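You operate a simulated robot arm through the tools that you are given. There is no shell and no other tool. Be economical: measure what you need, move in short steps, check, and stop when the job is done.

You are at the controls of a simulated robot arm. One attempt, no reset.

TASK
Lay a plate and small bowl on the mat the card names, pour water and uncover the dal.
Fine: both from the top of the sideboard, bowl on the plate; the tumbler on the table takes about 150 ml of water, none spilt; jug back; lid by its knob on to the round mat. Set down upright: jug.

The check looks at the end state, three seconds after you hand in, the way a careful person would. Anything else that was tipped, shoved, dropped, spilled or broken makes it a failure. A push-on lid holds only when it is set on centred and level and pressed home; a screw cap is set on level and turned clockwise until tight.

THE ROBOT
A 6-joint arm with a two-finger parallel gripper on a trunk, on a base that drives. Base frame: it is fixed to the floor where the robot stands at the start and does not move with it; the origin is under the middle of the robot, x ahead of it, y to its left, z up. Lengths are in cm, angles in degrees, forces in N, time in s.
With the tool pointing down near the work surface it reaches from about 22 to 56 cm from the robot's upright axis, wherever it stands. Its first joint turns from -166.0 to 166.0 degrees. Places, roughly: lid (16x16x4 cm) [70, 90, 80]; plate [50, 20, 80]; round mat [40, 140, 70]; steel plate (24x23x3 cm) [50, 30, 40]; teal mat [50, 110, 70]; tumbler [75, 100, 75]. Payload 3.91 kg.
Tool frame: the origin (TCP) lies between the finger pads and is the grasp point; the fingertips stand 3 cm ahead of it; z points along the fingers, y is the line along which they close. Largest opening 11 cm; finger width 2, thickness 1; the body of the gripper, 4.8 by 11.2 cm, starts 5.5 cm behind the TCP.
Orientation is that of the tool frame in the base frame, as [roll, pitch, yaw] about the fixed x, y, z axes, in that order (R = Rz(yaw) Ry(pitch) Rx(roll)). With the fingers straight down and closing along the base's y, the tool's x points along the base's -x, its y along +y and its z along -z.

THE INTERFACE
- The arm moves only by the tool arm_command. Its argument "moves" is a list of rows, each a list of 2 entries, a list of its own where there are three numbers: the shift along the tool's x, y, z in cm, then the turn, a rotation vector about the tool's x, y, z in degrees. In form: [[[tx, ty, tz], [ax, ay, az]], ...]. A call has 1 to 20 rows; each row is the pose to reach, as a shift and turn from the pose commanded when the call began, along the tool's axes at that moment. "grip" is the closure, from 0 (fully open) to 1 (shut), set as the call begins (left out, the last holds). A row lasts 0.2 s, in which the tool goes at most 5 cm and 8.6 degrees; a call with a longer step from one row to the next is refused whole, and so is a gripper value outside its range. A pose out of reach is approached as far as the arm can. The call stops where the force on the tool passes 40 N (or 10 N more than at its start, if that is more) or the arm is blocked; 0.2 s more then pass. Each finger travels about 4.5 cm/s and halts on what it meets, pressing with about 42 N; the grip force reading is that of the motor and also rises with nothing between the fingers. The clock runs only during rows and for 0.2 s after the last one: add rows that repeat a pose to give the fingers time. It gives the time, the measured TCP pose, the force on the tool (base axes), the opening and the grip force at its end, in the units of the frame above (readings bear some noise), with the torque about the TCP (base axes, N m) and any sound that the robot's microphone picked up, and new pictures: "pictures" is both (left out), scene, wrist or none.
- Cameras (640 x 400 px; columns grow to the right, rows downward): "scene" is now at [-0.49, 17.71, 141.23]; the picture's right is [0.43, -0.91, 0.00], its down [-0.65, -0.31, -0.69] and it looks along [0.63, 0.29, -0.72] (base axes); focal length 274 px, centre (320, 200). "wrist" rides on the gripper at [7.7, 0.7, -11.4] in the tool frame; the picture's right is [-0.09, 1.00, 0.00], its down [-0.80, -0.07, -0.59] and it looks along [-0.59, -0.05, 0.80] (tool axes); focal length 270 px, centre (320, 200).
- raise_lower(by): slides the trunk up (or, below 0, down) by that many cm; the arm and the scene camera ride with it, the base frame stays. It gives what a move gives, with no picture.
- drive_base(legs): drives the robot by 1 to 6 legs, each [ahead, turn to the left] in cm and degrees, along the robot's own axes; the way and the turn of a leg run together, so that a leg with both is an arc; at most 150 cm and 180 degrees a leg. The arm and the cameras ride along, it lands a little off, and it stops where it bumps. It gives what a move gives, and a new picture of the scene camera.
- pan_tilt(pan, tilt): turns the head with the scene camera to pan (to the left, within 155 degrees either way) and tilt (down, from -29 to 69), counted from straight ahead of the robot. It gives what a move gives, and a new picture of the scene camera.
- probe_pixels(camera, pixels): for up to 12 pixels [column, row] of the newest picture of that camera ("zoom" is the newest enlarged one), the place [x, y, z] in the base frame of the surface seen there, good to about 0.2 cm. The clock stands still meanwhile.
- zoom(camera, box): a new picture of the part [left, top, right, bottom] of that camera's present view, enlarged. The clock stands still meanwhile.
- finish_job(): hands the job in; it is judged then, once.

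Keep the steps short. Do not move on a guess: measure, check each grasp and each placing, and mend mistakes. In all there are 80 turns and 260 pictures (those below and enlarged ones count). Leave the gripper open and the arm clear of the work at the hand-in unless told otherwise, and finish with a single line.

The tools are called after "Request:" by a JSON object that holds its "name" and its "arguments". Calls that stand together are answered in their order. arm_command: Moves the arm, as the interface text tells. Its arguments: {"type":"object","properties":{"moves":{"type":"array","items":{"type":"array"}},"grip":{"type":"number"},"pictures":{"type":"string","enum":["both","scene","wrist","none"]}},"required":["moves"]} The other tools are called the same way: raise_lower (by) slides the trunk up or down; drive_base (legs) drives the base; pan_tilt (pan, tilt) turns the head that bears the scene camera; probe_pixels (camera, pixels) gives the place of the surface under pixels of a picture; zoom (camera, box) takes an enlarged picture of a part of a camera's view; finish_job () hands the job in.

At the start:

```text
clock: 0.0
tool_pos: [14.66, 39.82, 105.9]
tcp_rot: [180.0, -0.1, -179.0]
ft_force: [-0.6, -0.8, 0.8]
ft_torque: [-0.01, -0.02, -0.01]
width: 10.98
grasp_force: 0.1
trunk travel left (down, up): [-37.5, 23.5]
robot x, y, heading: [0.1, -0.98, 0.2]
head pan, tilt: [25.2, 46.3]
```

scene: 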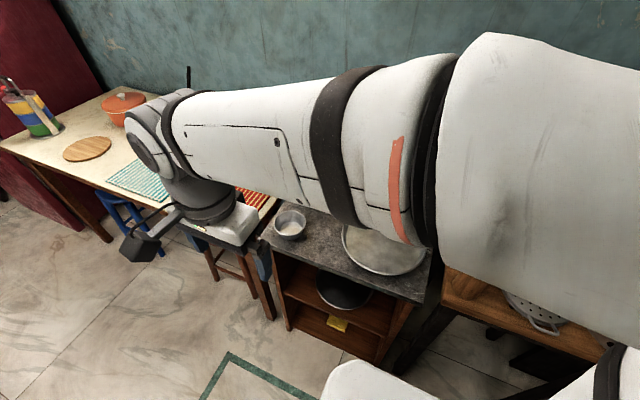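
wrist: 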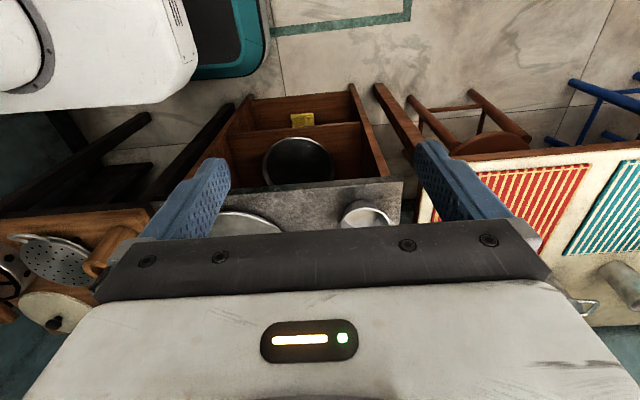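

The arm blocks much of the scene picture. I'll turn the head to view the table and the other areas.

Request:
{"name": "pan_tilt", "arguments": {"pan": 65, "tilt": 35}}

Request:
{"name": "pan_tilt", "arguments": {"pan": -20, "tilt": 40}}

```text
clock: 1.1
tool_pos: [14.63, 39.91, 105.93]
tcp_rot: [180.0, 0.1, -179.0]
ft_force: [0.3, 0.0, 0.0]
ft_torque: [-0.01, 0.01, 0.02]
width: 11.01
grasp_force: 0.0
trunk travel left (down, up): [-37.5, 23.5]
robot x, y, heading: [-0.24, -0.75, -0.1]
head pan, tilt: [65.0, 35.0]
```

scene: 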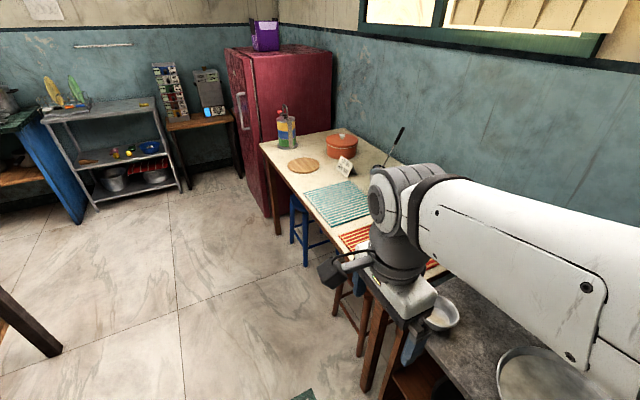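

```text
clock: 2.6
tool_pos: [14.59, 39.81, 105.98]
tcp_rot: [-179.9, 0.1, -178.9]
ft_force: [-0.3, 0.2, 0.3]
ft_torque: [-0.03, 0.0, -0.05]
width: 11.01
grasp_force: 0.0
trunk travel left (down, up): [-37.5, 23.5]
robot x, y, heading: [0.26, -0.72, -0.1]
head pan, tilt: [-20.0, 40.0]
```

scene: 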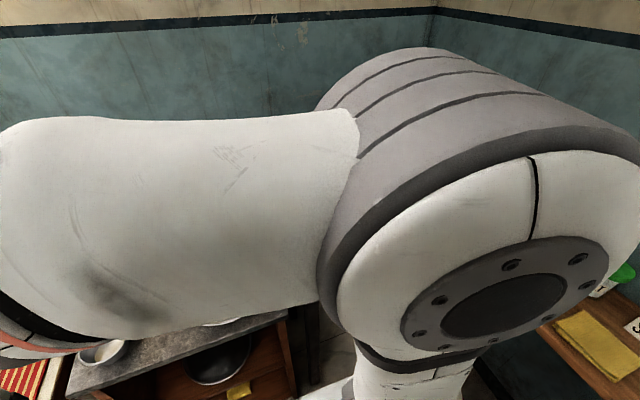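

The card stands on the table near pixel (345,166) of the earlier pan-65 view. I'll turn back there to zoom in on it and probe the layout.

Request:
{"name": "pan_tilt", "arguments": {"pan": 65, "tilt": 35}}

Request:
{"name": "zoom", "arguments": {"camera": "scene", "box": [250, 90, 420, 270]}}

Request:
{"name": "probe_pixels", "arguments": {"camera": "scene", "pixels": [[20, 320], [305, 165], [335, 203], [355, 240], [342, 143], [285, 130], [346, 165], [262, 146], [440, 312], [530, 370], [377, 278], [60, 350]]}}

```text
clock: 4.2
tool_pos: [14.5, 39.88, 105.77]
tcp_rot: [180.0, -0.1, -179.1]
ft_force: [-0.9, 0.2, 0.6]
ft_torque: [-0.02, -0.03, 0.01]
width: 11.0
grasp_force: 0.1
trunk travel left (down, up): [-37.5, 23.5]
robot x, y, heading: [-0.24, -1.13, -0.0]
head pan, tilt: [65.0, 35.0]
```

scene: 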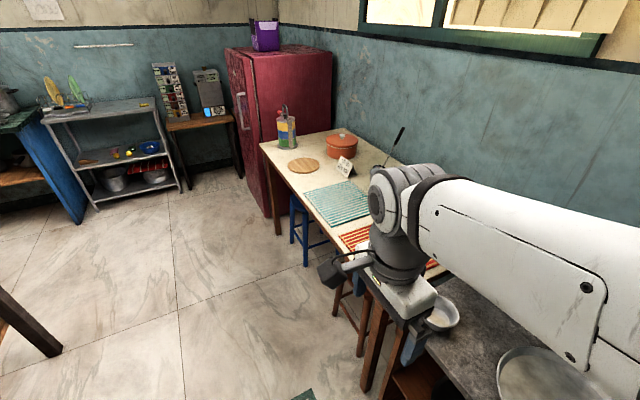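

```text
2.22 times, centred on (335, 180) of scene
```

zoom: 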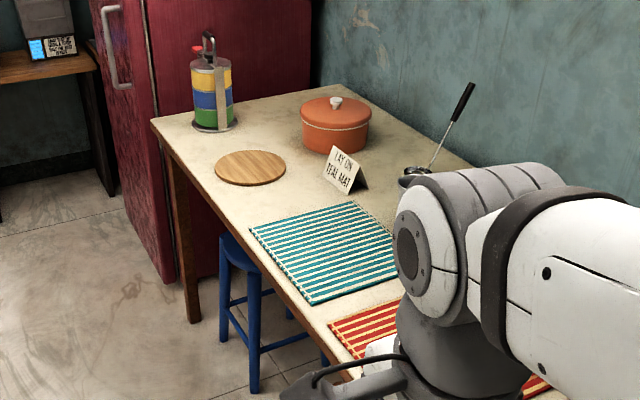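

```text
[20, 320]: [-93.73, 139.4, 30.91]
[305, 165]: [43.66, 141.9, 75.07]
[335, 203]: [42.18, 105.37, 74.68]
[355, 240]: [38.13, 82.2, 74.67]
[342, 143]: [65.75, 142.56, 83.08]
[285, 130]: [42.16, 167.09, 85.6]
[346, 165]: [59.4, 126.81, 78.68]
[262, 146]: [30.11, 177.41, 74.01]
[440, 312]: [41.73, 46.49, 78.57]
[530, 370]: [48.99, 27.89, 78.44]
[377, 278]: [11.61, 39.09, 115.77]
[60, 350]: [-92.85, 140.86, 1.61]
```

The card reads "LAY ON TEAL MAT". Next I'll zoom the wrist view to identify the items at the near end of the table, and probe the sideboard items.

Request:
{"name": "zoom", "arguments": {"camera": "wrist", "box": [200, 80, 640, 355]}}

Request:
{"name": "probe_pixels", "arguments": {"camera": "wrist", "pixels": [[365, 215], [365, 205], [250, 220], [620, 285], [632, 275], [582, 308], [300, 160], [298, 190], [400, 185], [430, 200], [480, 175], [590, 170]]}}

```text
1.45 times, centred on (420, 218) of wrist
```

zoom: 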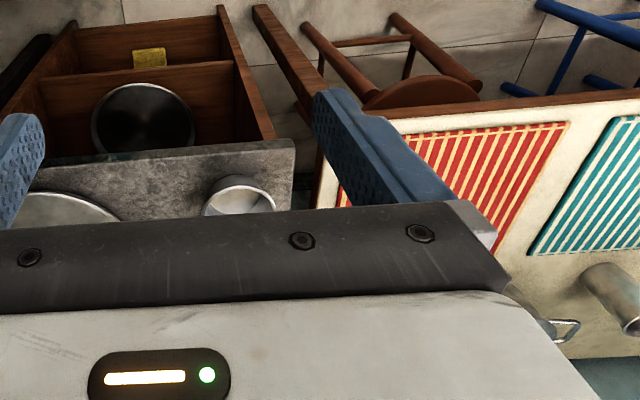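

```text
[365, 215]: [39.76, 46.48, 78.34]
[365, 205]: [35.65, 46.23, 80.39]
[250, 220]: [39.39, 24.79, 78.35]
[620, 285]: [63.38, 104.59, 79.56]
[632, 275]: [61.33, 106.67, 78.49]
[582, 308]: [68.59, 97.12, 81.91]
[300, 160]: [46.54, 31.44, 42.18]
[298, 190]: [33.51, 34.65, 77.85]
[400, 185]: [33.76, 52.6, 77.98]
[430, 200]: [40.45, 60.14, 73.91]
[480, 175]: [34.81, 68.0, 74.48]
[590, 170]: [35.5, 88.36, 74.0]
```

I'll drive so the arm points away from the table: turn left 90°, go ahead 75 cm, then look right.

Request:
{"name": "drive_base", "arguments": {"legs": [[0, 90], [80, 0]]}}

Request:
{"name": "pan_tilt", "arguments": {"pan": -80, "tilt": 42}}

```text
clock: 6.8
tool_pos: [-20.99, 36.69, 105.63]
tcp_rot: [-179.9, -0.1, -130.1]
ft_force: [0.3, -0.1, 0.0]
ft_torque: [-0.03, 0.02, -0.02]
width: 11.01
grasp_force: 0.0
trunk travel left (down, up): [-37.5, 23.5]
robot x, y, heading: [-0.61, -0.59, 44.9]
head pan, tilt: [65.0, 35.0]
stopped in leg 1: the robot was blocked; the commanded pose is now the measured one
```

scene: 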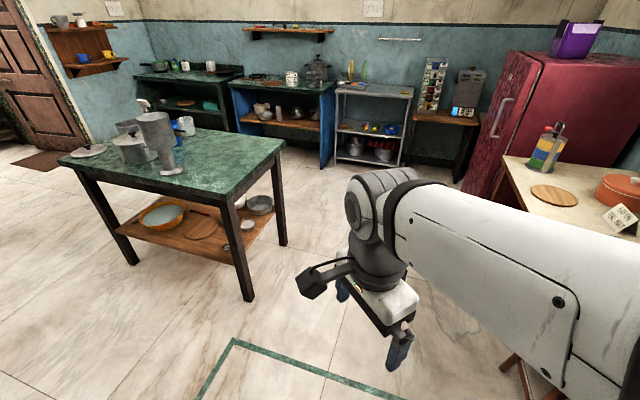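

```text
clock: 9.1
tool_pos: [-20.91, 36.64, 105.72]
tcp_rot: [-179.8, 0.1, -130.1]
ft_force: [0.5, 0.3, 0.5]
ft_torque: [0.0, 0.04, -0.02]
width: 10.99
grasp_force: 0.1
trunk travel left (down, up): [-37.5, 23.5]
robot x, y, heading: [-0.61, -0.99, 44.9]
head pan, tilt: [-80.0, 42.0]
```

scene: 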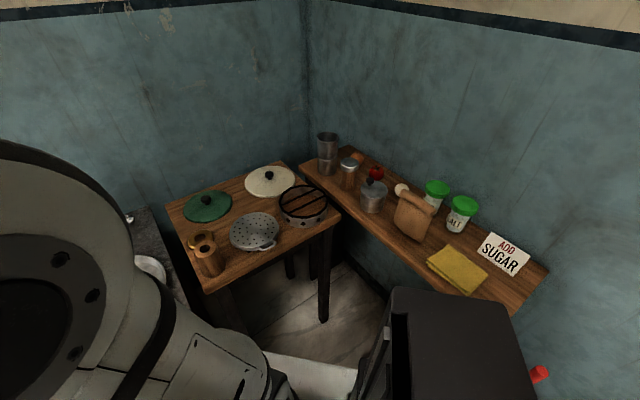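

The turn was blocked at 45°, probably by the counter on the right. I'll turn back, reverse to make room and turn again. First I'll zoom on the items here to find the jug.

Request:
{"name": "zoom", "arguments": {"camera": "scene", "box": [160, 110, 560, 360]}}

Request:
{"name": "probe_pixels", "arguments": {"camera": "scene", "pixels": [[205, 255], [250, 230], [325, 150], [290, 280], [460, 300], [400, 270], [512, 310], [450, 310], [400, 330], [270, 375]]}}

Request:
{"name": "drive_base", "arguments": {"legs": [[0, -45], [-30, 0], [0, 90]]}}

```text
1.60 times, centred on (360, 235) of scene
```

zoom: 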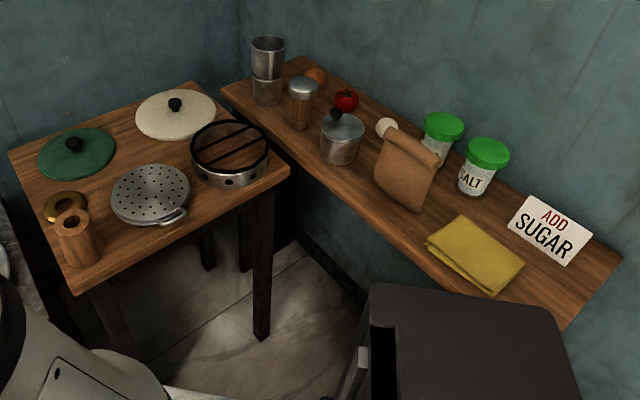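

```text
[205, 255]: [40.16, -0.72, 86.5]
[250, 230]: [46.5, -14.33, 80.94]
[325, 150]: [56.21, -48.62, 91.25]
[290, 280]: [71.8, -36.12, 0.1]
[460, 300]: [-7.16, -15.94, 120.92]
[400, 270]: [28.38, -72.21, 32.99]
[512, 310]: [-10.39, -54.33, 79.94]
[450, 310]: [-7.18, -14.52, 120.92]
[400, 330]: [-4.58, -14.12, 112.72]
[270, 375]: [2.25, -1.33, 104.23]
```

```text
clock: 17.1
tool_pos: [-71.31, 12.39, 105.78]
tcp_rot: [-179.8, -0.1, -86.6]
ft_force: [-0.2, 0.4, -0.9]
ft_torque: [-0.02, -0.03, 0.01]
width: 11.01
grasp_force: 0.1
trunk travel left (down, up): [-37.5, 23.5]
robot x, y, heading: [-33.38, -0.62, 88.0]
head pan, tilt: [-80.0, 42.0]
```

scene: 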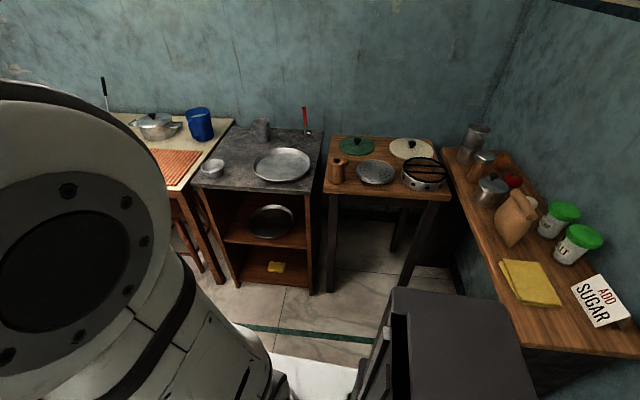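

I can now see a blue jug at (200,125), a lidded steel pot at (155,125), and the plate and bowl on the sideboard. I'll zoom in and probe.

Request:
{"name": "zoom", "arguments": {"camera": "scene", "box": [90, 70, 330, 220]}}

Request:
{"name": "probe_pixels", "arguments": {"camera": "scene", "pixels": [[200, 112], [200, 135], [155, 122], [156, 117], [262, 130], [282, 163], [282, 180], [212, 167], [232, 187], [175, 165], [305, 130], [232, 150]]}}

Request:
{"name": "drive_base", "arguments": {"legs": [[105, 2]]}}

```text
2.67 times, centred on (210, 145) of scene
```

zoom: 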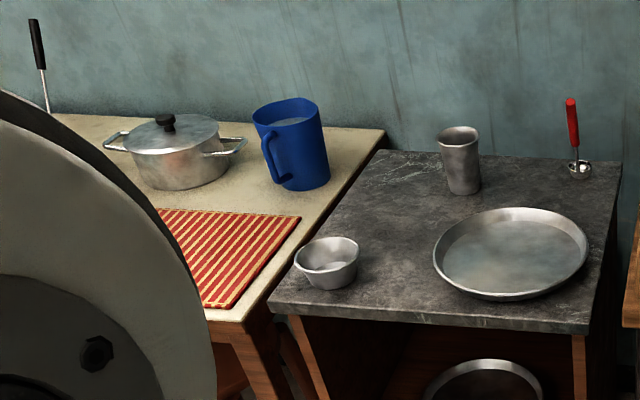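

```text
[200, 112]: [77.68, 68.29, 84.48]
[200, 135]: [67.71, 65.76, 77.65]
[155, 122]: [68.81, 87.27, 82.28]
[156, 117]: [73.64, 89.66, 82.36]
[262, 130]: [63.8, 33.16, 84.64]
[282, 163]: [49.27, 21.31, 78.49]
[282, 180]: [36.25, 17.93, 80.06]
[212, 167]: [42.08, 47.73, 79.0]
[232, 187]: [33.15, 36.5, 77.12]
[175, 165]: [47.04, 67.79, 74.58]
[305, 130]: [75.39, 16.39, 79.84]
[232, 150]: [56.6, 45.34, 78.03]
```

```text
clock: 22.5
tool_pos: [-69.93, 116.5, 105.73]
tcp_rot: [-179.8, 0.0, -84.4]
ft_force: [0.3, 0.3, 0.7]
ft_torque: [-0.01, 0.01, -0.02]
width: 11.02
grasp_force: 0.0
trunk travel left (down, up): [-37.5, 23.5]
robot x, y, heading: [-31.34, 105.17, 90.2]
head pan, tilt: [-80.0, 42.0]
```

scene: 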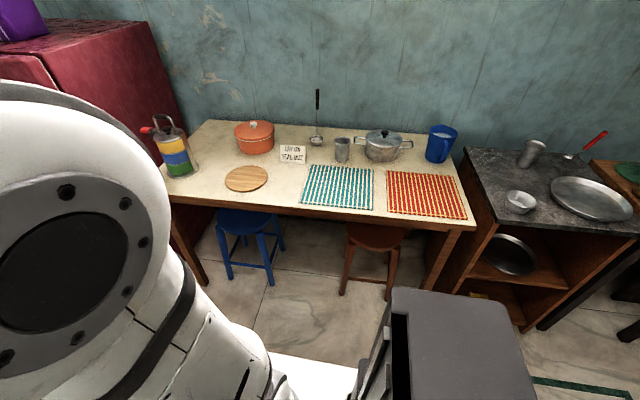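

Clear view now. I'll zoom on the table and probe it closely.

Request:
{"name": "zoom", "arguments": {"camera": "scene", "box": [210, 85, 490, 230]}}

Request:
{"name": "probe_pixels", "arguments": {"camera": "scene", "pixels": [[309, 166], [372, 172], [373, 209], [301, 202], [342, 140], [383, 134], [383, 140], [246, 178], [387, 172], [294, 153], [317, 140], [440, 130]]}}

```text
2.29 times, centred on (350, 158) of scene
```

zoom: 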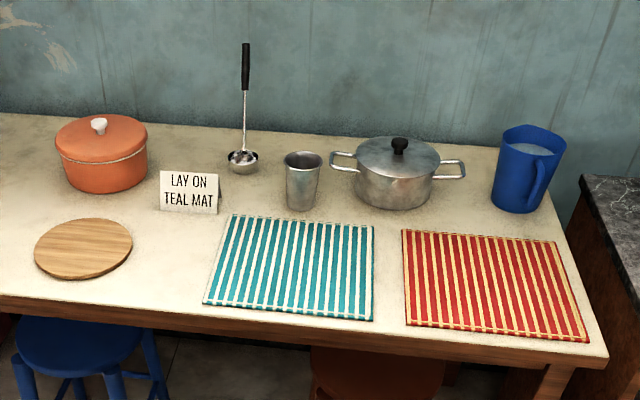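

```text
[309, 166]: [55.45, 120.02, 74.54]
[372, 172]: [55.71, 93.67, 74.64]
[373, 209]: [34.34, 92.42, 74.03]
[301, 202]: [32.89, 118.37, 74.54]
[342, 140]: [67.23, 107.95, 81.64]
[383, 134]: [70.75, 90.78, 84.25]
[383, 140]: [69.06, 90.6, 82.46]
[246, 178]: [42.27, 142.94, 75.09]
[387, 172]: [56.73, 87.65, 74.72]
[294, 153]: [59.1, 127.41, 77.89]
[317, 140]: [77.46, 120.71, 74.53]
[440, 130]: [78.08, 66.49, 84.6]
```

The layout is clear. Next I need the robot's own footprint and the stools to know how close I can stand. I'll tilt the camera down and probe.

Request:
{"name": "probe_pixels", "arguments": {"camera": "scene", "pixels": [[300, 370], [280, 358], [345, 365], [355, 385], [377, 235], [345, 290], [388, 295], [245, 220], [230, 278], [272, 285], [400, 295], [480, 295]]}}

Request:
{"name": "pan_tilt", "arguments": {"pan": -60, "tilt": 69}}

```text
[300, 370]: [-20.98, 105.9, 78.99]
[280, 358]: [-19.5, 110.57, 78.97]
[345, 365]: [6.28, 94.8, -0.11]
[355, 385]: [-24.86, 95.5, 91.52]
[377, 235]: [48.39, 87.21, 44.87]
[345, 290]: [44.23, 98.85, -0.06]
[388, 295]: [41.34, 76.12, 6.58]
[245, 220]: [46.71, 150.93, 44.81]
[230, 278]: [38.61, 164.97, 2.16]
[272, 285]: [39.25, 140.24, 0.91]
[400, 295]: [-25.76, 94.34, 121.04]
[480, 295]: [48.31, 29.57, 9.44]
```

```text
clock: 23.4
tool_pos: [-70.02, 116.47, 105.74]
tcp_rot: [-179.8, 0.0, -84.4]
ft_force: [0.1, 0.9, 0.2]
ft_torque: [0.0, -0.02, -0.01]
width: 11.0
grasp_force: 0.0
trunk travel left (down, up): [-37.5, 23.5]
robot x, y, heading: [-31.46, 104.94, 90.4]
head pan, tilt: [-60.0, 68.8]
```

scene: 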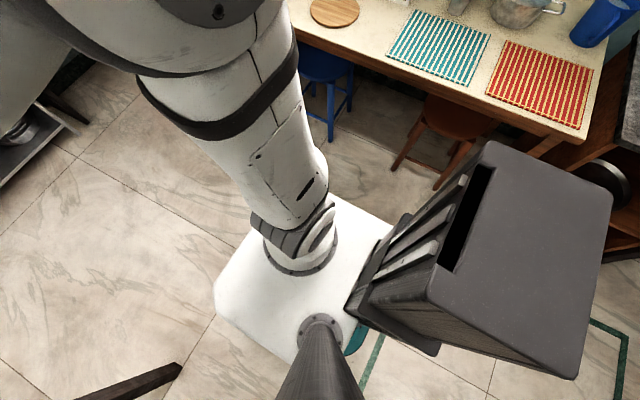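

Request:
{"name": "probe_pixels", "arguments": {"camera": "scene", "pixels": [[218, 300], [330, 197], [385, 228], [300, 250], [360, 340], [430, 345], [570, 370], [600, 200], [490, 150], [320, 330], [225, 290], [355, 350]]}}

```text
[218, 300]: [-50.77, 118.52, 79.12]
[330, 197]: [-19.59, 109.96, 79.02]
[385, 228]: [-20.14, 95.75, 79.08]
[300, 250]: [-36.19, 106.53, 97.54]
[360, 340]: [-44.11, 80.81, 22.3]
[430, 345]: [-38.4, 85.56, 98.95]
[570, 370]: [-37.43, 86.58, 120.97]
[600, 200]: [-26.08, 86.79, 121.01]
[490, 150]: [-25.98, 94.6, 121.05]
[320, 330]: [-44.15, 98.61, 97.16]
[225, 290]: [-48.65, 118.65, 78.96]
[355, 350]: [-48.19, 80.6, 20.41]
```

The stools' legs start at about x=38 and the table edge is about x=31. I'll turn to face the table and drive ahead to about x=6.

Request:
{"name": "drive_base", "arguments": {"legs": [[0, -90.4], [37, 0]]}}

```text
clock: 29.7
tool_pos: [18.84, 141.84, 105.8]
tcp_rot: [-179.7, 0.0, -176.9]
ft_force: [0.2, -0.4, 0.7]
ft_torque: [0.04, 0.01, 0.05]
width: 11.02
grasp_force: 0.2
trunk travel left (down, up): [-37.5, 23.5]
robot x, y, heading: [5.72, 104.42, -2.3]
head pan, tilt: [-60.0, 68.8]
```

scene: 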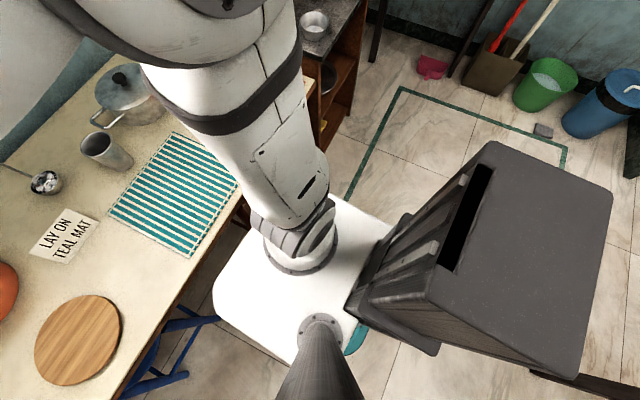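

I'm at (5.7,104.4), facing the table. Now I'll swing the arm to a pre-grasp above the steel pot's lid, tilting the tool 40° forward.

Request:
{"name": "arm_command", "arguments": {"moves": [[[-2.7, -3.6, 0.4], [0, -2.9, 0]], [[-5.4, -7.2, 0.8], [0, -5.8, 0]], [[-8.1, -10.9, 1.2], [0, -8.6, 0]], [[-10.9, -14.6, 1.7], [0, -11.4, 0]], [[-13.6, -18.2, 2.1], [0, -14.3, 0]], [[-16.4, -21.9, 2.5], [0, -17.2, 0]], [[-19.1, -25.5, 3], [0, -20, 0]], [[-21.9, -29.2, 3.4], [0, -22.9, 0]], [[-24.6, -32.8, 3.8], [0, -25.7, 0]], [[-27.3, -36.5, 4.3], [0, -28.6, 0]], [[-30.1, -40.1, 4.7], [0, -31.4, 0]], [[-32.8, -43.8, 5.1], [0, -34.3, 0]], [[-35.5, -47.4, 5.6], [0, -37.1, 0]], [[-38.3, -51.1, 6], [0, -40, 0]]], "pictures": "wrist"}}

Request:
{"name": "pan_tilt", "arguments": {"pan": -10, "tilt": 40}}

```text
clock: 32.7
tool_pos: [59.9, 92.97, 99.86]
tcp_rot: [-179.7, 40.0, -176.7]
ft_force: [0.9, 0.5, 0.4]
ft_torque: [0.0, 0.02, -0.01]
width: 11.02
grasp_force: 0.1
trunk travel left (down, up): [-37.5, 23.5]
robot x, y, heading: [5.82, 103.93, -2.1]
head pan, tilt: [-60.0, 68.8]
```

wrist: 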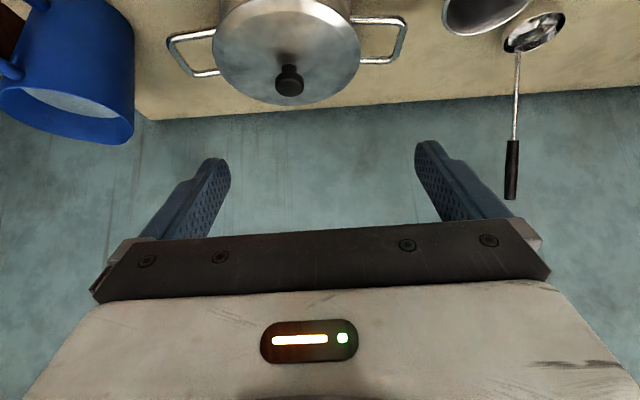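

```text
clock: 33.9
tool_pos: [59.82, 92.93, 99.88]
tcp_rot: [-179.9, 40.0, -176.6]
ft_force: [0.5, 0.1, -0.6]
ft_torque: [0.01, 0.05, 0.04]
width: 11.05
grasp_force: 0.0
trunk travel left (down, up): [-37.5, 23.5]
robot x, y, heading: [5.69, 104.4, -2.2]
head pan, tilt: [-10.0, 40.0]
```

scene: 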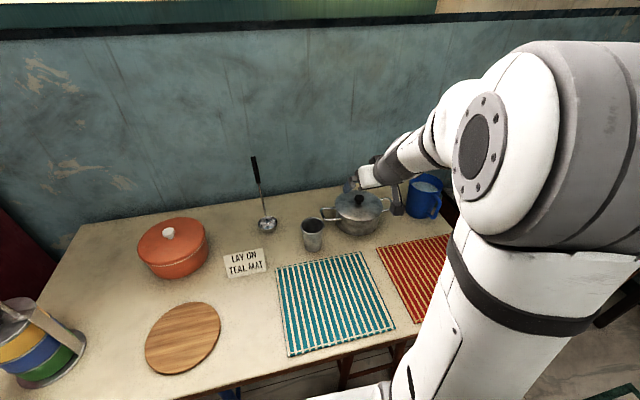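

Both views are clear. I'll probe the knob, pot, jug and tumbler in the wrist picture.

Request:
{"name": "probe_pixels", "arguments": {"camera": "wrist", "pixels": [[288, 72], [288, 85], [276, 78], [301, 78], [289, 30], [287, 98], [215, 40], [360, 45], [70, 120], [5, 70], [60, 100], [8, 95]]}}

Request:
{"name": "zoom", "arguments": {"camera": "wrist", "box": [160, 0, 420, 160]}}

Request:
{"name": "zoom", "arguments": {"camera": "wrist", "box": [0, 0, 160, 160]}}

```text
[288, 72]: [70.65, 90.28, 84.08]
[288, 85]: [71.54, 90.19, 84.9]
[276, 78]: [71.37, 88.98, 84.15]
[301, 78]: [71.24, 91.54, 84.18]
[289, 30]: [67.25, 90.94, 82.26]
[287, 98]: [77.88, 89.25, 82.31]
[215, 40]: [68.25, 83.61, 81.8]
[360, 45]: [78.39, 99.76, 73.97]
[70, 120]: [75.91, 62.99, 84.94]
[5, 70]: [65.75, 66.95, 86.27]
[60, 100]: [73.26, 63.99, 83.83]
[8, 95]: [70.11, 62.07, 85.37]
```

```text
2.46 times, centred on (290, 80) of wrist
```

zoom: 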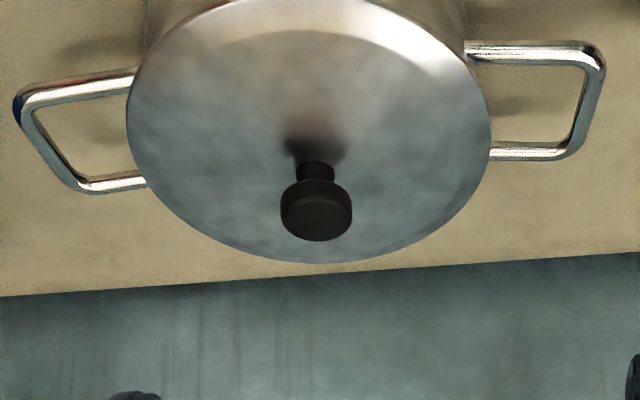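

```text
2.50 times, centred on (80, 80) of wrist
```

zoom: 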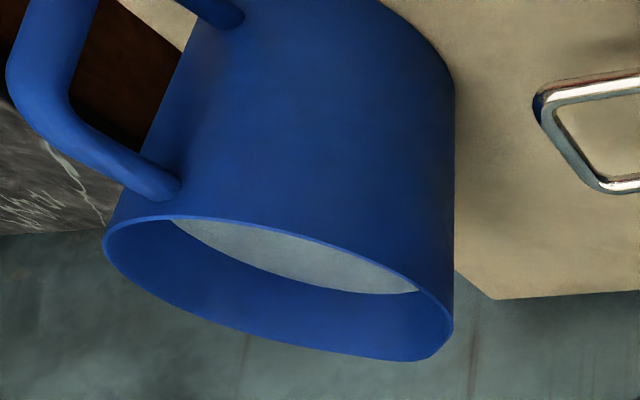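

The knob is at (71.4,90.3), top about z 85, with the lid surface at about 82.4. I'll approach along the tool axis and stop about 2 cm short to check.

Request:
{"name": "arm_command", "arguments": {"moves": [[[0.6, -1.6, 2.6], [0, 0, 0]], [[1.1, -3.2, 5.2], [0, 0, 0]], [[1.1, -3.2, 9], [0, 0, 0]], [[1.1, -3.2, 12], [0, 0, 0]], [[1.1, -3.2, 14], [0, 0, 0]], [[1.1, -3.2, 15], [0, 0, 0]]]}}

```text
clock: 35.2
tool_pos: [68.74, 90.32, 87.57]
tcp_rot: [-179.8, 40.0, -176.6]
ft_force: [0.2, -0.1, -0.4]
ft_torque: [-0.02, 0.0, 0.0]
width: 11.01
grasp_force: 0.0
trunk travel left (down, up): [-37.5, 23.5]
robot x, y, heading: [5.73, 104.17, -2.2]
head pan, tilt: [-10.0, 40.0]
```

scene: 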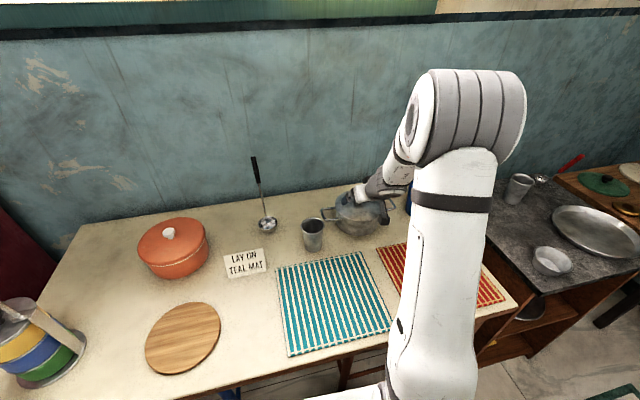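
wrist: 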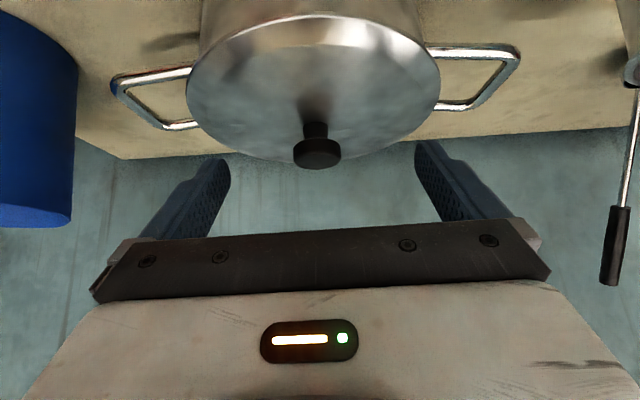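

The knob is centred between the fingers. I'll advance 2.1 cm and close.

Request:
{"name": "arm_command", "arguments": {"moves": [[[0, 0, 1], [0, 0, 0]], [[0, 0, 2.1], [0, 0, 0]]], "pictures": "none"}}

Request:
{"name": "arm_command", "arguments": {"moves": [[[0, 0, 0], [0, 0, 0]], [[0, 0, 0], [0, 0, 0]], [[0, 0, 0], [0, 0, 0]], [[0, 0, 0], [0, 0, 0]], [[0, 0, 0], [0, 0, 0]], [[0, 0, 0], [0, 0, 0]]], "grip": 1}}

```text
clock: 35.9
tool_pos: [70.27, 90.3, 86.22]
tcp_rot: [-179.7, 39.9, -176.8]
ft_force: [-1.2, -0.3, 0.9]
ft_torque: [0.02, 0.02, -0.04]
width: 11.01
grasp_force: 0.0
trunk travel left (down, up): [-37.5, 23.5]
robot x, y, heading: [5.56, 104.14, -2.2]
head pan, tilt: [-10.0, 40.0]
```

```text
clock: 37.2
tool_pos: [70.27, 90.3, 86.19]
tcp_rot: [-179.7, 40.1, -176.6]
ft_force: [-0.3, 0.4, 1.1]
ft_torque: [0.08, -0.02, -0.05]
width: 3.04
grasp_force: 42.1
trunk travel left (down, up): [-37.5, 23.5]
robot x, y, heading: [6.38, 104.07, -2.2]
head pan, tilt: [-10.0, 40.0]
```

scene: 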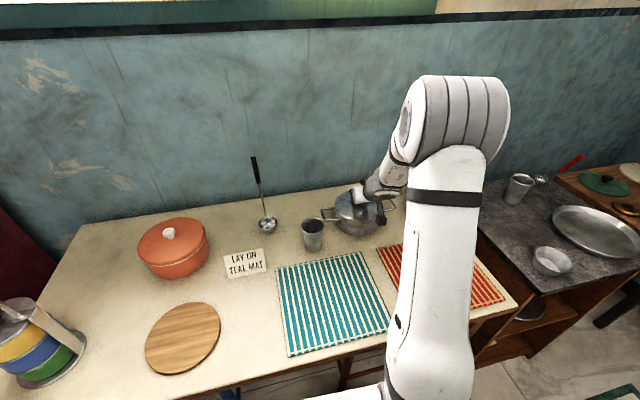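
wrist: 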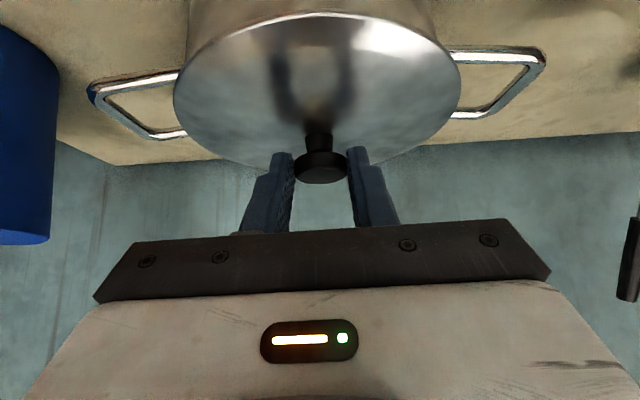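

The knob is gripped (width 3.0, 42 N). I'll lift straight up 12 cm.

Request:
{"name": "arm_command", "arguments": {"moves": [[[-0.32, 0, -0.38], [0, 0, 0]], [[-0.96, 0, -1.15], [0, 0, 0]], [[-2.57, 0, -3.06], [0, 0, 0]], [[-5.1, 0, -6.1], [0, 0, 0]], [[-7.7, 0, -9.2], [0, 0, 0]]]}}

```text
clock: 38.5
tool_pos: [70.4, 90.22, 98.31]
tcp_rot: [-179.7, 40.0, -176.6]
ft_force: [0.0, -0.7, -0.7]
ft_torque: [-0.02, 0.02, -0.01]
width: 3.05
grasp_force: 41.9
trunk travel left (down, up): [-37.5, 23.5]
robot x, y, heading: [5.66, 103.99, -2.2]
head pan, tilt: [-10.0, 40.0]
```

scene: 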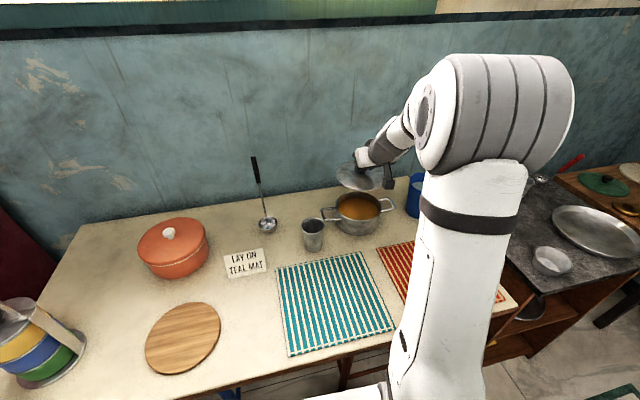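
wrist: 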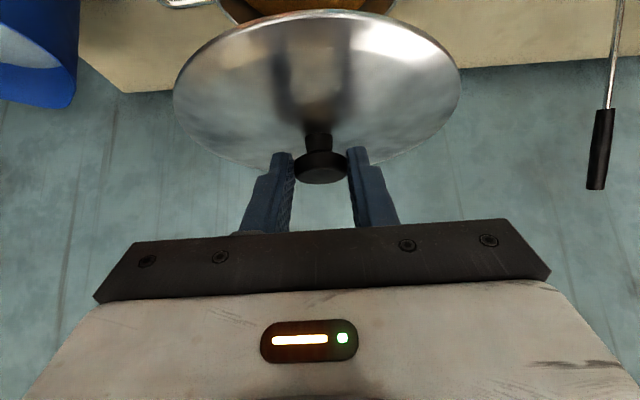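

The dal is uncovered. I'll probe the round mat's edges for its centre.

Request:
{"name": "probe_pixels", "arguments": {"camera": "scene", "pixels": [[149, 350], [217, 325], [196, 306], [176, 371], [183, 337], [170, 233], [312, 226], [264, 160], [245, 262]]}}

```text
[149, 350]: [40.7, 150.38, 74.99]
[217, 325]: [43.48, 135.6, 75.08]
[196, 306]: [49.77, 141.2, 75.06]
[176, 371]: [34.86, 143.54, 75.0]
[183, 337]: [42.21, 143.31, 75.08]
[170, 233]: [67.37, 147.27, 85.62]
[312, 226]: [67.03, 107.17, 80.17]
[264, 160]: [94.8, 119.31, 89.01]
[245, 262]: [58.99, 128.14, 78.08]
```

The mat centre is (42.2,142.6,75.05). I'll carry the lid there at about z 95, keeping its orientation.

Request:
{"name": "arm_command", "arguments": {"moves": [[[1, 2.4, -0.64], [0, 0, 0]], [[2.96, 7.2, -1.9], [0, 0, 0]], [[4.44, 10.8, -2.86], [0, 0, 0]], [[5.92, 14.4, -3.81], [0, 0, 0]], [[7.4, 18, -4.77], [0, 0, 0]], [[8.88, 21.6, -5.72], [0, 0, 0]], [[10.36, 25.2, -6.67], [0, 0, 0]], [[11.84, 28.8, -7.62], [0, 0, 0]], [[13.32, 32.4, -8.58], [0, 0, 0]], [[14.8, 36, -9.53], [0, 0, 0]], [[16.28, 39.6, -10.5], [0, 0, 0]], [[17.76, 43.2, -11.4], [0, 0, 0]], [[19.24, 46.8, -12.4], [0, 0, 0]], [[20.72, 50.4, -13.3], [0, 0, 0]], [[21.6, 52.6, -13.9], [0, 0, 0]], [[22.2, 54, -14.3], [0, 0, 0]]]}}

```text
refused: row 2 steps farther than a row can; nothing moved
```

Request:
{"name": "arm_command", "arguments": {"moves": [[[1.48, 3.6, -0.95], [0, 0, 0]], [[2.96, 7.2, -1.9], [0, 0, 0]], [[4.44, 10.8, -2.86], [0, 0, 0]], [[5.92, 14.4, -3.81], [0, 0, 0]], [[7.4, 18, -4.77], [0, 0, 0]], [[8.88, 21.6, -5.72], [0, 0, 0]], [[10.36, 25.2, -6.67], [0, 0, 0]], [[11.84, 28.8, -7.62], [0, 0, 0]], [[13.32, 32.4, -8.58], [0, 0, 0]], [[14.8, 36, -9.53], [0, 0, 0]], [[16.28, 39.6, -10.5], [0, 0, 0]], [[17.76, 43.2, -11.4], [0, 0, 0]], [[19.24, 46.8, -12.4], [0, 0, 0]], [[20.72, 50.4, -13.3], [0, 0, 0]], [[21.6, 52.6, -13.9], [0, 0, 0]], [[22.2, 54, -14.3], [0, 0, 0]]]}}

```text
clock: 41.9
tool_pos: [40.82, 142.96, 94.72]
tcp_rot: [-179.7, 40.0, -176.6]
ft_force: [0.3, -0.1, -1.0]
ft_torque: [0.01, -0.04, 0.0]
width: 3.04
grasp_force: 41.6
trunk travel left (down, up): [-37.5, 23.5]
robot x, y, heading: [5.76, 104.42, -2.4]
head pan, tilt: [-10.0, 40.0]
```

scene: 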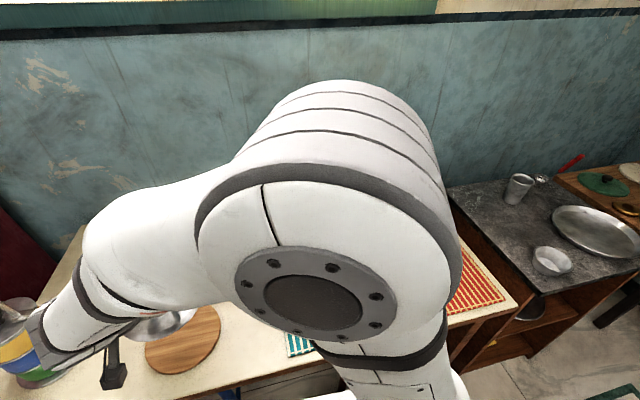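
wrist: 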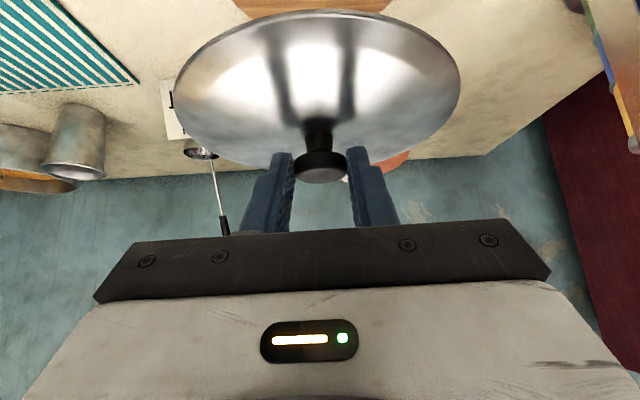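

The lid is over the mat. I'll lower it 13.6 cm, to just above the mat.

Request:
{"name": "arm_command", "arguments": {"moves": [[[2.57, -0.2, 3.06], [0, 0, 0]], [[5.14, -0.4, 6.13], [0, 0, 0]], [[7.4, -0.4, 8.8], [0, 0, 0]], [[8.74, -0.4, 10.42], [0, 0, 0]]], "pictures": "wrist"}}

Request:
{"name": "arm_command", "arguments": {"moves": [[[0.13, 0, 0.15], [0, 0, 0]], [[0.26, 0, 0.3], [0, 0, 0]], [[0.39, 0, 0.46], [0, 0, 0]], [[0.51, 0, 0.61], [0, 0, 0]]], "pictures": "wrist"}}

```text
clock: 42.9
tool_pos: [41.01, 142.46, 80.89]
tcp_rot: [-179.8, 40.1, -176.7]
ft_force: [-0.1, -0.3, -0.8]
ft_torque: [0.02, 0.0, 0.0]
width: 3.06
grasp_force: 41.6
trunk travel left (down, up): [-37.5, 23.5]
robot x, y, heading: [5.91, 104.45, -2.3]
head pan, tilt: [-10.0, 40.0]
```

wrist: 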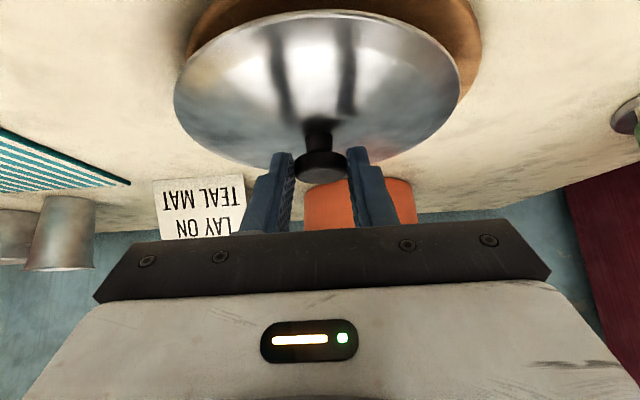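

```text
clock: 43.9
tool_pos: [41.02, 142.35, 80.35]
tcp_rot: [-179.8, 40.1, -176.7]
ft_force: [-1.1, -0.1, 4.9]
ft_torque: [0.31, -0.12, 0.0]
width: 3.05
grasp_force: 42.3
trunk travel left (down, up): [-37.5, 23.5]
robot x, y, heading: [6.17, 104.38, -2.2]
head pan, tilt: [-10.0, 40.0]
```

wrist: 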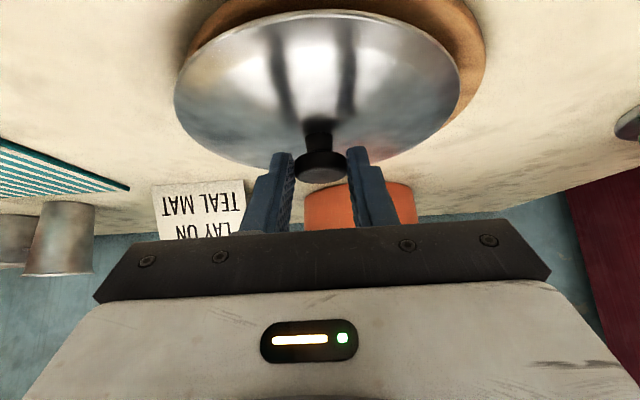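

There's contact (4.9 N). Before releasing, I'll check the lid's centring against the mat.

Request:
{"name": "probe_pixels", "arguments": {"camera": "wrist", "pixels": [[178, 85], [457, 80], [318, 14], [250, 155], [390, 160], [483, 40], [400, 3], [470, 100]]}}

```text
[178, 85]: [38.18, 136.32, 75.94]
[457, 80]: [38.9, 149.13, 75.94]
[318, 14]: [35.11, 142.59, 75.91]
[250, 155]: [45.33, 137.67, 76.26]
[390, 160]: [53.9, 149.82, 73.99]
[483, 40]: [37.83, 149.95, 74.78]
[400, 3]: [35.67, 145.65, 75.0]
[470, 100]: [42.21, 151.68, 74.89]
```

The lid is centred within about 0.6 cm. I'll open, then back off along the tool axis.

Request:
{"name": "arm_command", "arguments": {"moves": [[[0, 0, 0], [0, 0, 0]], [[0, 0, 0], [0, 0, 0]], [[0, 0, 0], [0, 0, 0]], [[0, 0, 0], [0, 0, 0]], [[0, 0, -2], [0, 0, 0]], [[0, 0, -5], [0, 0, 0]], [[0, 0, -9], [0, 0, 0]], [[0, 0, -13], [0, 0, 0]]], "grip": 0}}

```text
clock: 45.6
tool_pos: [32.79, 141.84, 90.25]
tcp_rot: [-179.7, 40.0, -176.6]
ft_force: [-0.1, -0.2, -1.0]
ft_torque: [0.01, -0.01, 0.01]
width: 10.99
grasp_force: 0.1
trunk travel left (down, up): [-37.5, 23.5]
robot x, y, heading: [5.74, 104.57, -2.1]
head pan, tilt: [-10.0, 40.0]
```

scene: 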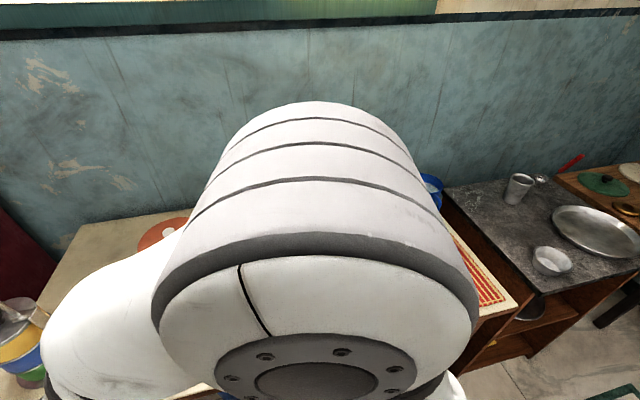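
wrist: 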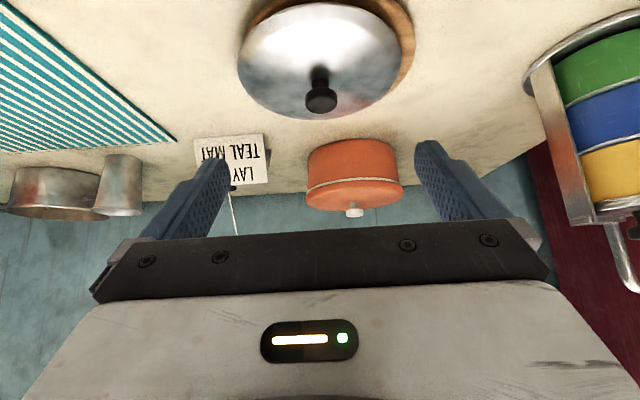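

The lid lies on the round mat. For the jug I want to stand nearer: back up, shift 20 cm to the right, then drive forward again.

Request:
{"name": "drive_base", "arguments": {"legs": [[-25, 2], [0, -90], [21, 0], [0, 90], [25, 0]]}}

```text
clock: 57.8
tool_pos: [30.52, 123.65, 90.24]
tcp_rot: [-179.9, 39.9, -172.9]
ft_force: [0.4, -0.5, -0.2]
ft_torque: [-0.01, 0.01, 0.01]
width: 11.02
grasp_force: 0.1
trunk travel left (down, up): [-37.5, 23.5]
robot x, y, heading: [5.9, 85.02, 1.0]
head pan, tilt: [-10.0, 40.0]
```

scene: 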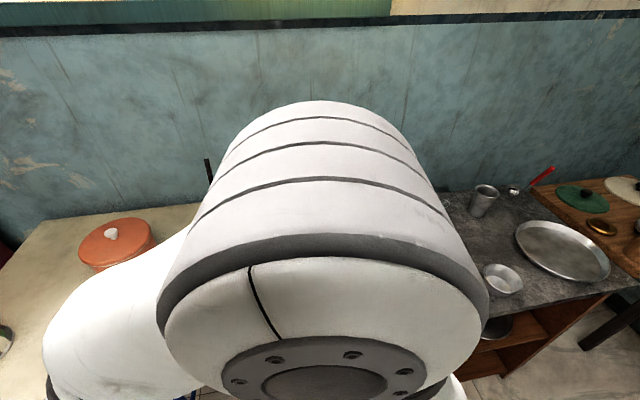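

Now I'll swing the arm to in front of the jug, raising the tool toward horizontal to inspect the handle.

Request:
{"name": "arm_command", "arguments": {"moves": [[[-0.79, -3.79, -0.06], [0, -2.5, 0]], [[-1.59, -7.58, -0.12], [0, -5, 0]], [[-2.38, -11.37, -0.18], [0, -7.5, 0]], [[-3.17, -15.16, -0.24], [0, -10, 0]], [[-3.97, -18.95, -0.3], [0, -12.5, 0]], [[-4.76, -22.74, -0.36], [0, -15, 0]], [[-5.55, -26.53, -0.42], [0, -17.5, 0]], [[-6.34, -30.3, -0.48], [0, -20, 0]], [[-7.14, -34.1, -0.54], [0, -22.5, 0]], [[-7.93, -37.9, -0.6], [0, -25, 0]], [[-8.72, -41.7, -0.66], [0, -27.5, 0]], [[-9.52, -45.5, -0.72], [0, -30, 0]], [[-10.3, -49.3, -0.78], [0, -32.5, 0]], [[-11.1, -53, -0.83], [0, -35, 0]]]}}

```text
clock: 60.8
tool_pos: [54.54, 92.16, 106.75]
tcp_rot: [-178.3, 73.6, -172.5]
ft_force: [0.3, -1.1, -0.1]
ft_torque: [0.0, -0.02, -0.02]
width: 10.97
grasp_force: 0.1
out of reach, approached as far as the arm can: row 3, 4, 5, 6, 7, 8, 9, 10, 11, 12, 13, 14
trunk travel left (down, up): [-37.5, 23.5]
robot x, y, heading: [5.81, 85.01, 1.1]
head pan, tilt: [-10.0, 40.0]
```

scene: 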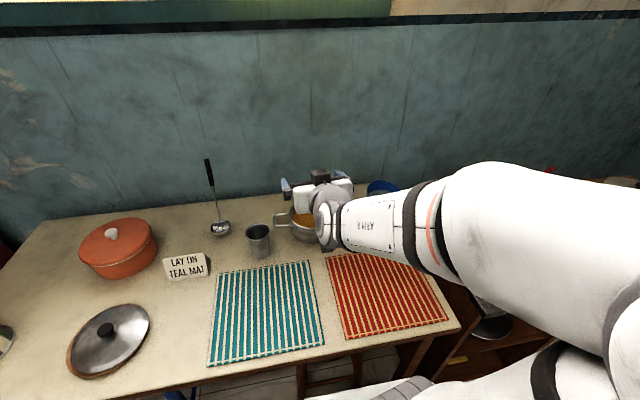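
wrist: 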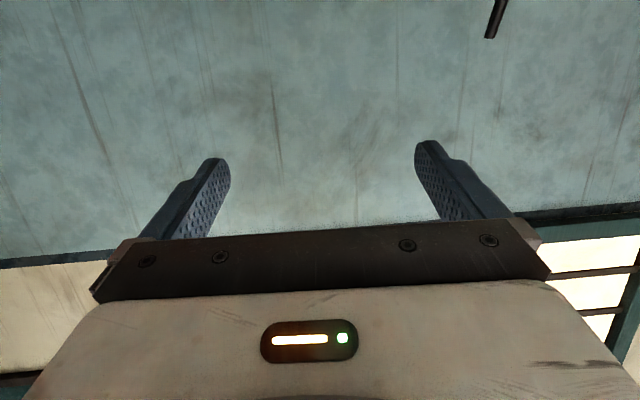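

The arm folded against its minimum reach, since a horizontal tool must stay farther out. I'll move toward a point in front of the jug.

Request:
{"name": "arm_command", "arguments": {"moves": [[[1.3, -4.06, 0.35], [0, 0, 0]], [[2.6, -8.1, 0.7], [0, 0, 0]], [[3.9, -12.2, 1.05], [0, 0, 0]], [[5.2, -16.2, 1.4], [0, 0, 0]], [[6.5, -20.3, 1.76], [0, 0, 0]]]}}

```text
clock: 62.0
tool_pos: [54.93, 93.17, 106.66]
tcp_rot: [-178.9, 74.9, -172.3]
ft_force: [-0.1, -0.8, 0.4]
ft_torque: [0.05, -0.01, -0.01]
width: 10.98
grasp_force: 0.2
out of reach, approached as far as the arm can: row 1, 2, 3, 4, 5
trunk travel left (down, up): [-37.5, 23.5]
robot x, y, heading: [6.14, 84.51, 1.2]
head pan, tilt: [-10.0, 40.0]
```

scene: 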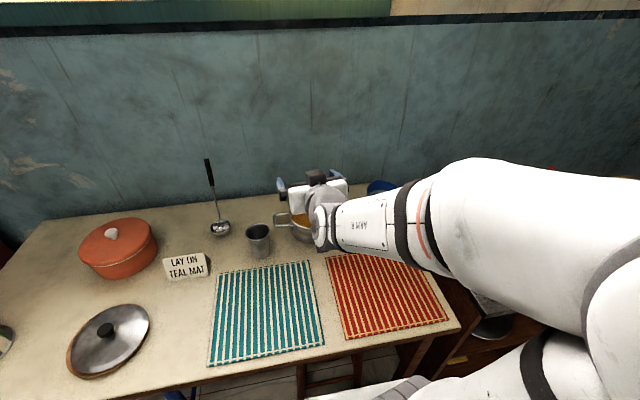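
wrist: 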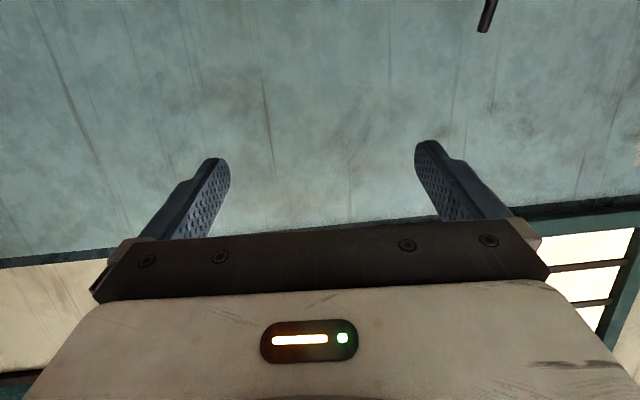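

It's unclear whether the commanded pose differs from the measured one. I'll slide the trunk down 5 cm and send a null move to see where it stands.

Request:
{"name": "raise_lower", "arguments": {"by": -5}}

Request:
{"name": "arm_command", "arguments": {"moves": [[[0, 0, 0], [0, 0, 0]]], "pictures": "none"}}

```text
clock: 63.0
tool_pos: [54.97, 93.15, 101.8]
tcp_rot: [-178.8, 74.9, -172.4]
ft_force: [0.2, -0.2, 0.6]
ft_torque: [0.02, -0.01, 0.04]
width: 11.0
grasp_force: 0.1
trunk travel left (down, up): [-32.5, 28.5]
robot x, y, heading: [6.36, 84.75, 0.9]
head pan, tilt: [-10.0, 40.0]
```

```text
clock: 63.4
tool_pos: [54.96, 93.17, 101.76]
tcp_rot: [-178.9, 74.9, -172.3]
ft_force: [-0.1, -0.4, -0.3]
ft_torque: [-0.03, 0.01, -0.03]
width: 11.0
grasp_force: 0.1
trunk travel left (down, up): [-32.5, 28.5]
robot x, y, heading: [6.41, 84.86, 1.0]
head pan, tilt: [-10.0, 40.0]
```

Commanded now equals measured. I'll untilt the tool in place to get out of the awkward wrist posture.

Request:
{"name": "arm_command", "arguments": {"moves": [[[0, 0, 0], [0, 8, 0]], [[0, 0, 0], [0, 16, 0]], [[0, 0, 0], [0, 24, 0]], [[0, 0, 0], [0, 32, 0]], [[0, 0, 0], [0, 40, 0]], [[0, 0, 0], [0, 48, 0]], [[0, 0, 0], [0, 56, 0]], [[0, 0, 0], [0, 64, 0]]], "pictures": "scene"}}

```text
clock: 65.2
tool_pos: [54.89, 93.18, 101.75]
tcp_rot: [-179.8, 10.8, -173.3]
ft_force: [-0.2, -0.6, 0.2]
ft_torque: [0.01, -0.02, 0.01]
width: 10.98
grasp_force: 0.0
out of reach, approached as far as the arm can: row 3, 4
trunk travel left (down, up): [-32.5, 28.5]
robot x, y, heading: [6.36, 84.54, 0.8]
head pan, tilt: [-10.0, 40.0]
```

scene: 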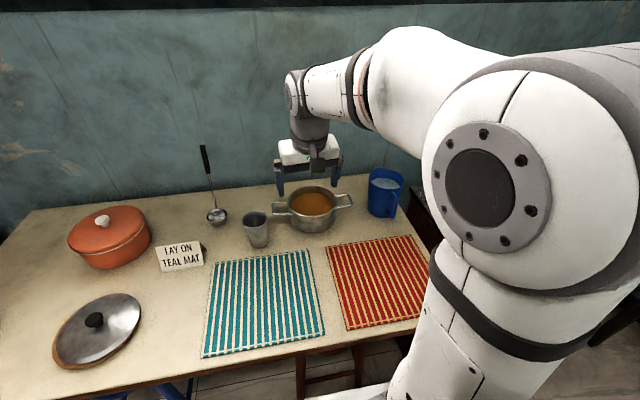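

Back in a normal posture. I'll zoom and probe the jug.

Request:
{"name": "zoom", "arguments": {"camera": "scene", "box": [220, 140, 420, 265]}}

Request:
{"name": "probe_pixels", "arguments": {"camera": "scene", "pixels": [[370, 175], [403, 176], [386, 168], [372, 212], [388, 216], [396, 205], [400, 195], [385, 185], [256, 217], [256, 245], [312, 205], [372, 190]]}}

```text
3.20 times, centred on (320, 202) of scene
```

zoom: 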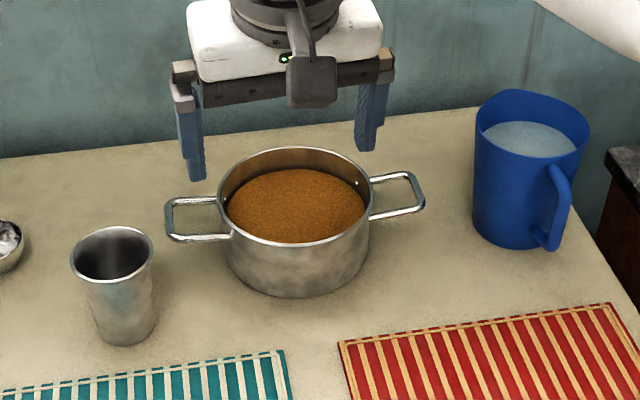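

```text
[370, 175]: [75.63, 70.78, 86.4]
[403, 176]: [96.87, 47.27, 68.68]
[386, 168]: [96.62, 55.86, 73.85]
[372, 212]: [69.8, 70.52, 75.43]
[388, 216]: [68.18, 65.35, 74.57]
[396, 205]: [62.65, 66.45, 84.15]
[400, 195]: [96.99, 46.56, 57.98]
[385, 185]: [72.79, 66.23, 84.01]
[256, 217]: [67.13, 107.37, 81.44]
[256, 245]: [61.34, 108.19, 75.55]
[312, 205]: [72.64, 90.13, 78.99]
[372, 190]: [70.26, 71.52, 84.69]
```

Request:
{"name": "probe_pixels", "arguments": {"camera": "zoom", "pixels": [[549, 172], [562, 190], [565, 210], [556, 235], [545, 242], [482, 125], [583, 148], [530, 96], [530, 150], [500, 130], [505, 245], [480, 220]]}}

```text
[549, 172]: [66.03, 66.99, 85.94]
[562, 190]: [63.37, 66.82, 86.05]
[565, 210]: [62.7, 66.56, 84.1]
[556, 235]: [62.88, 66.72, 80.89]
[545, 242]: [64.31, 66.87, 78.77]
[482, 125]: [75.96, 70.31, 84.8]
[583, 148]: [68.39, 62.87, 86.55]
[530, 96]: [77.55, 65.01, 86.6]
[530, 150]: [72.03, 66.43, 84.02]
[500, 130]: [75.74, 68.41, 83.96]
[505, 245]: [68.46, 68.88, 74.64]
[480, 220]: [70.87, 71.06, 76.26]
```

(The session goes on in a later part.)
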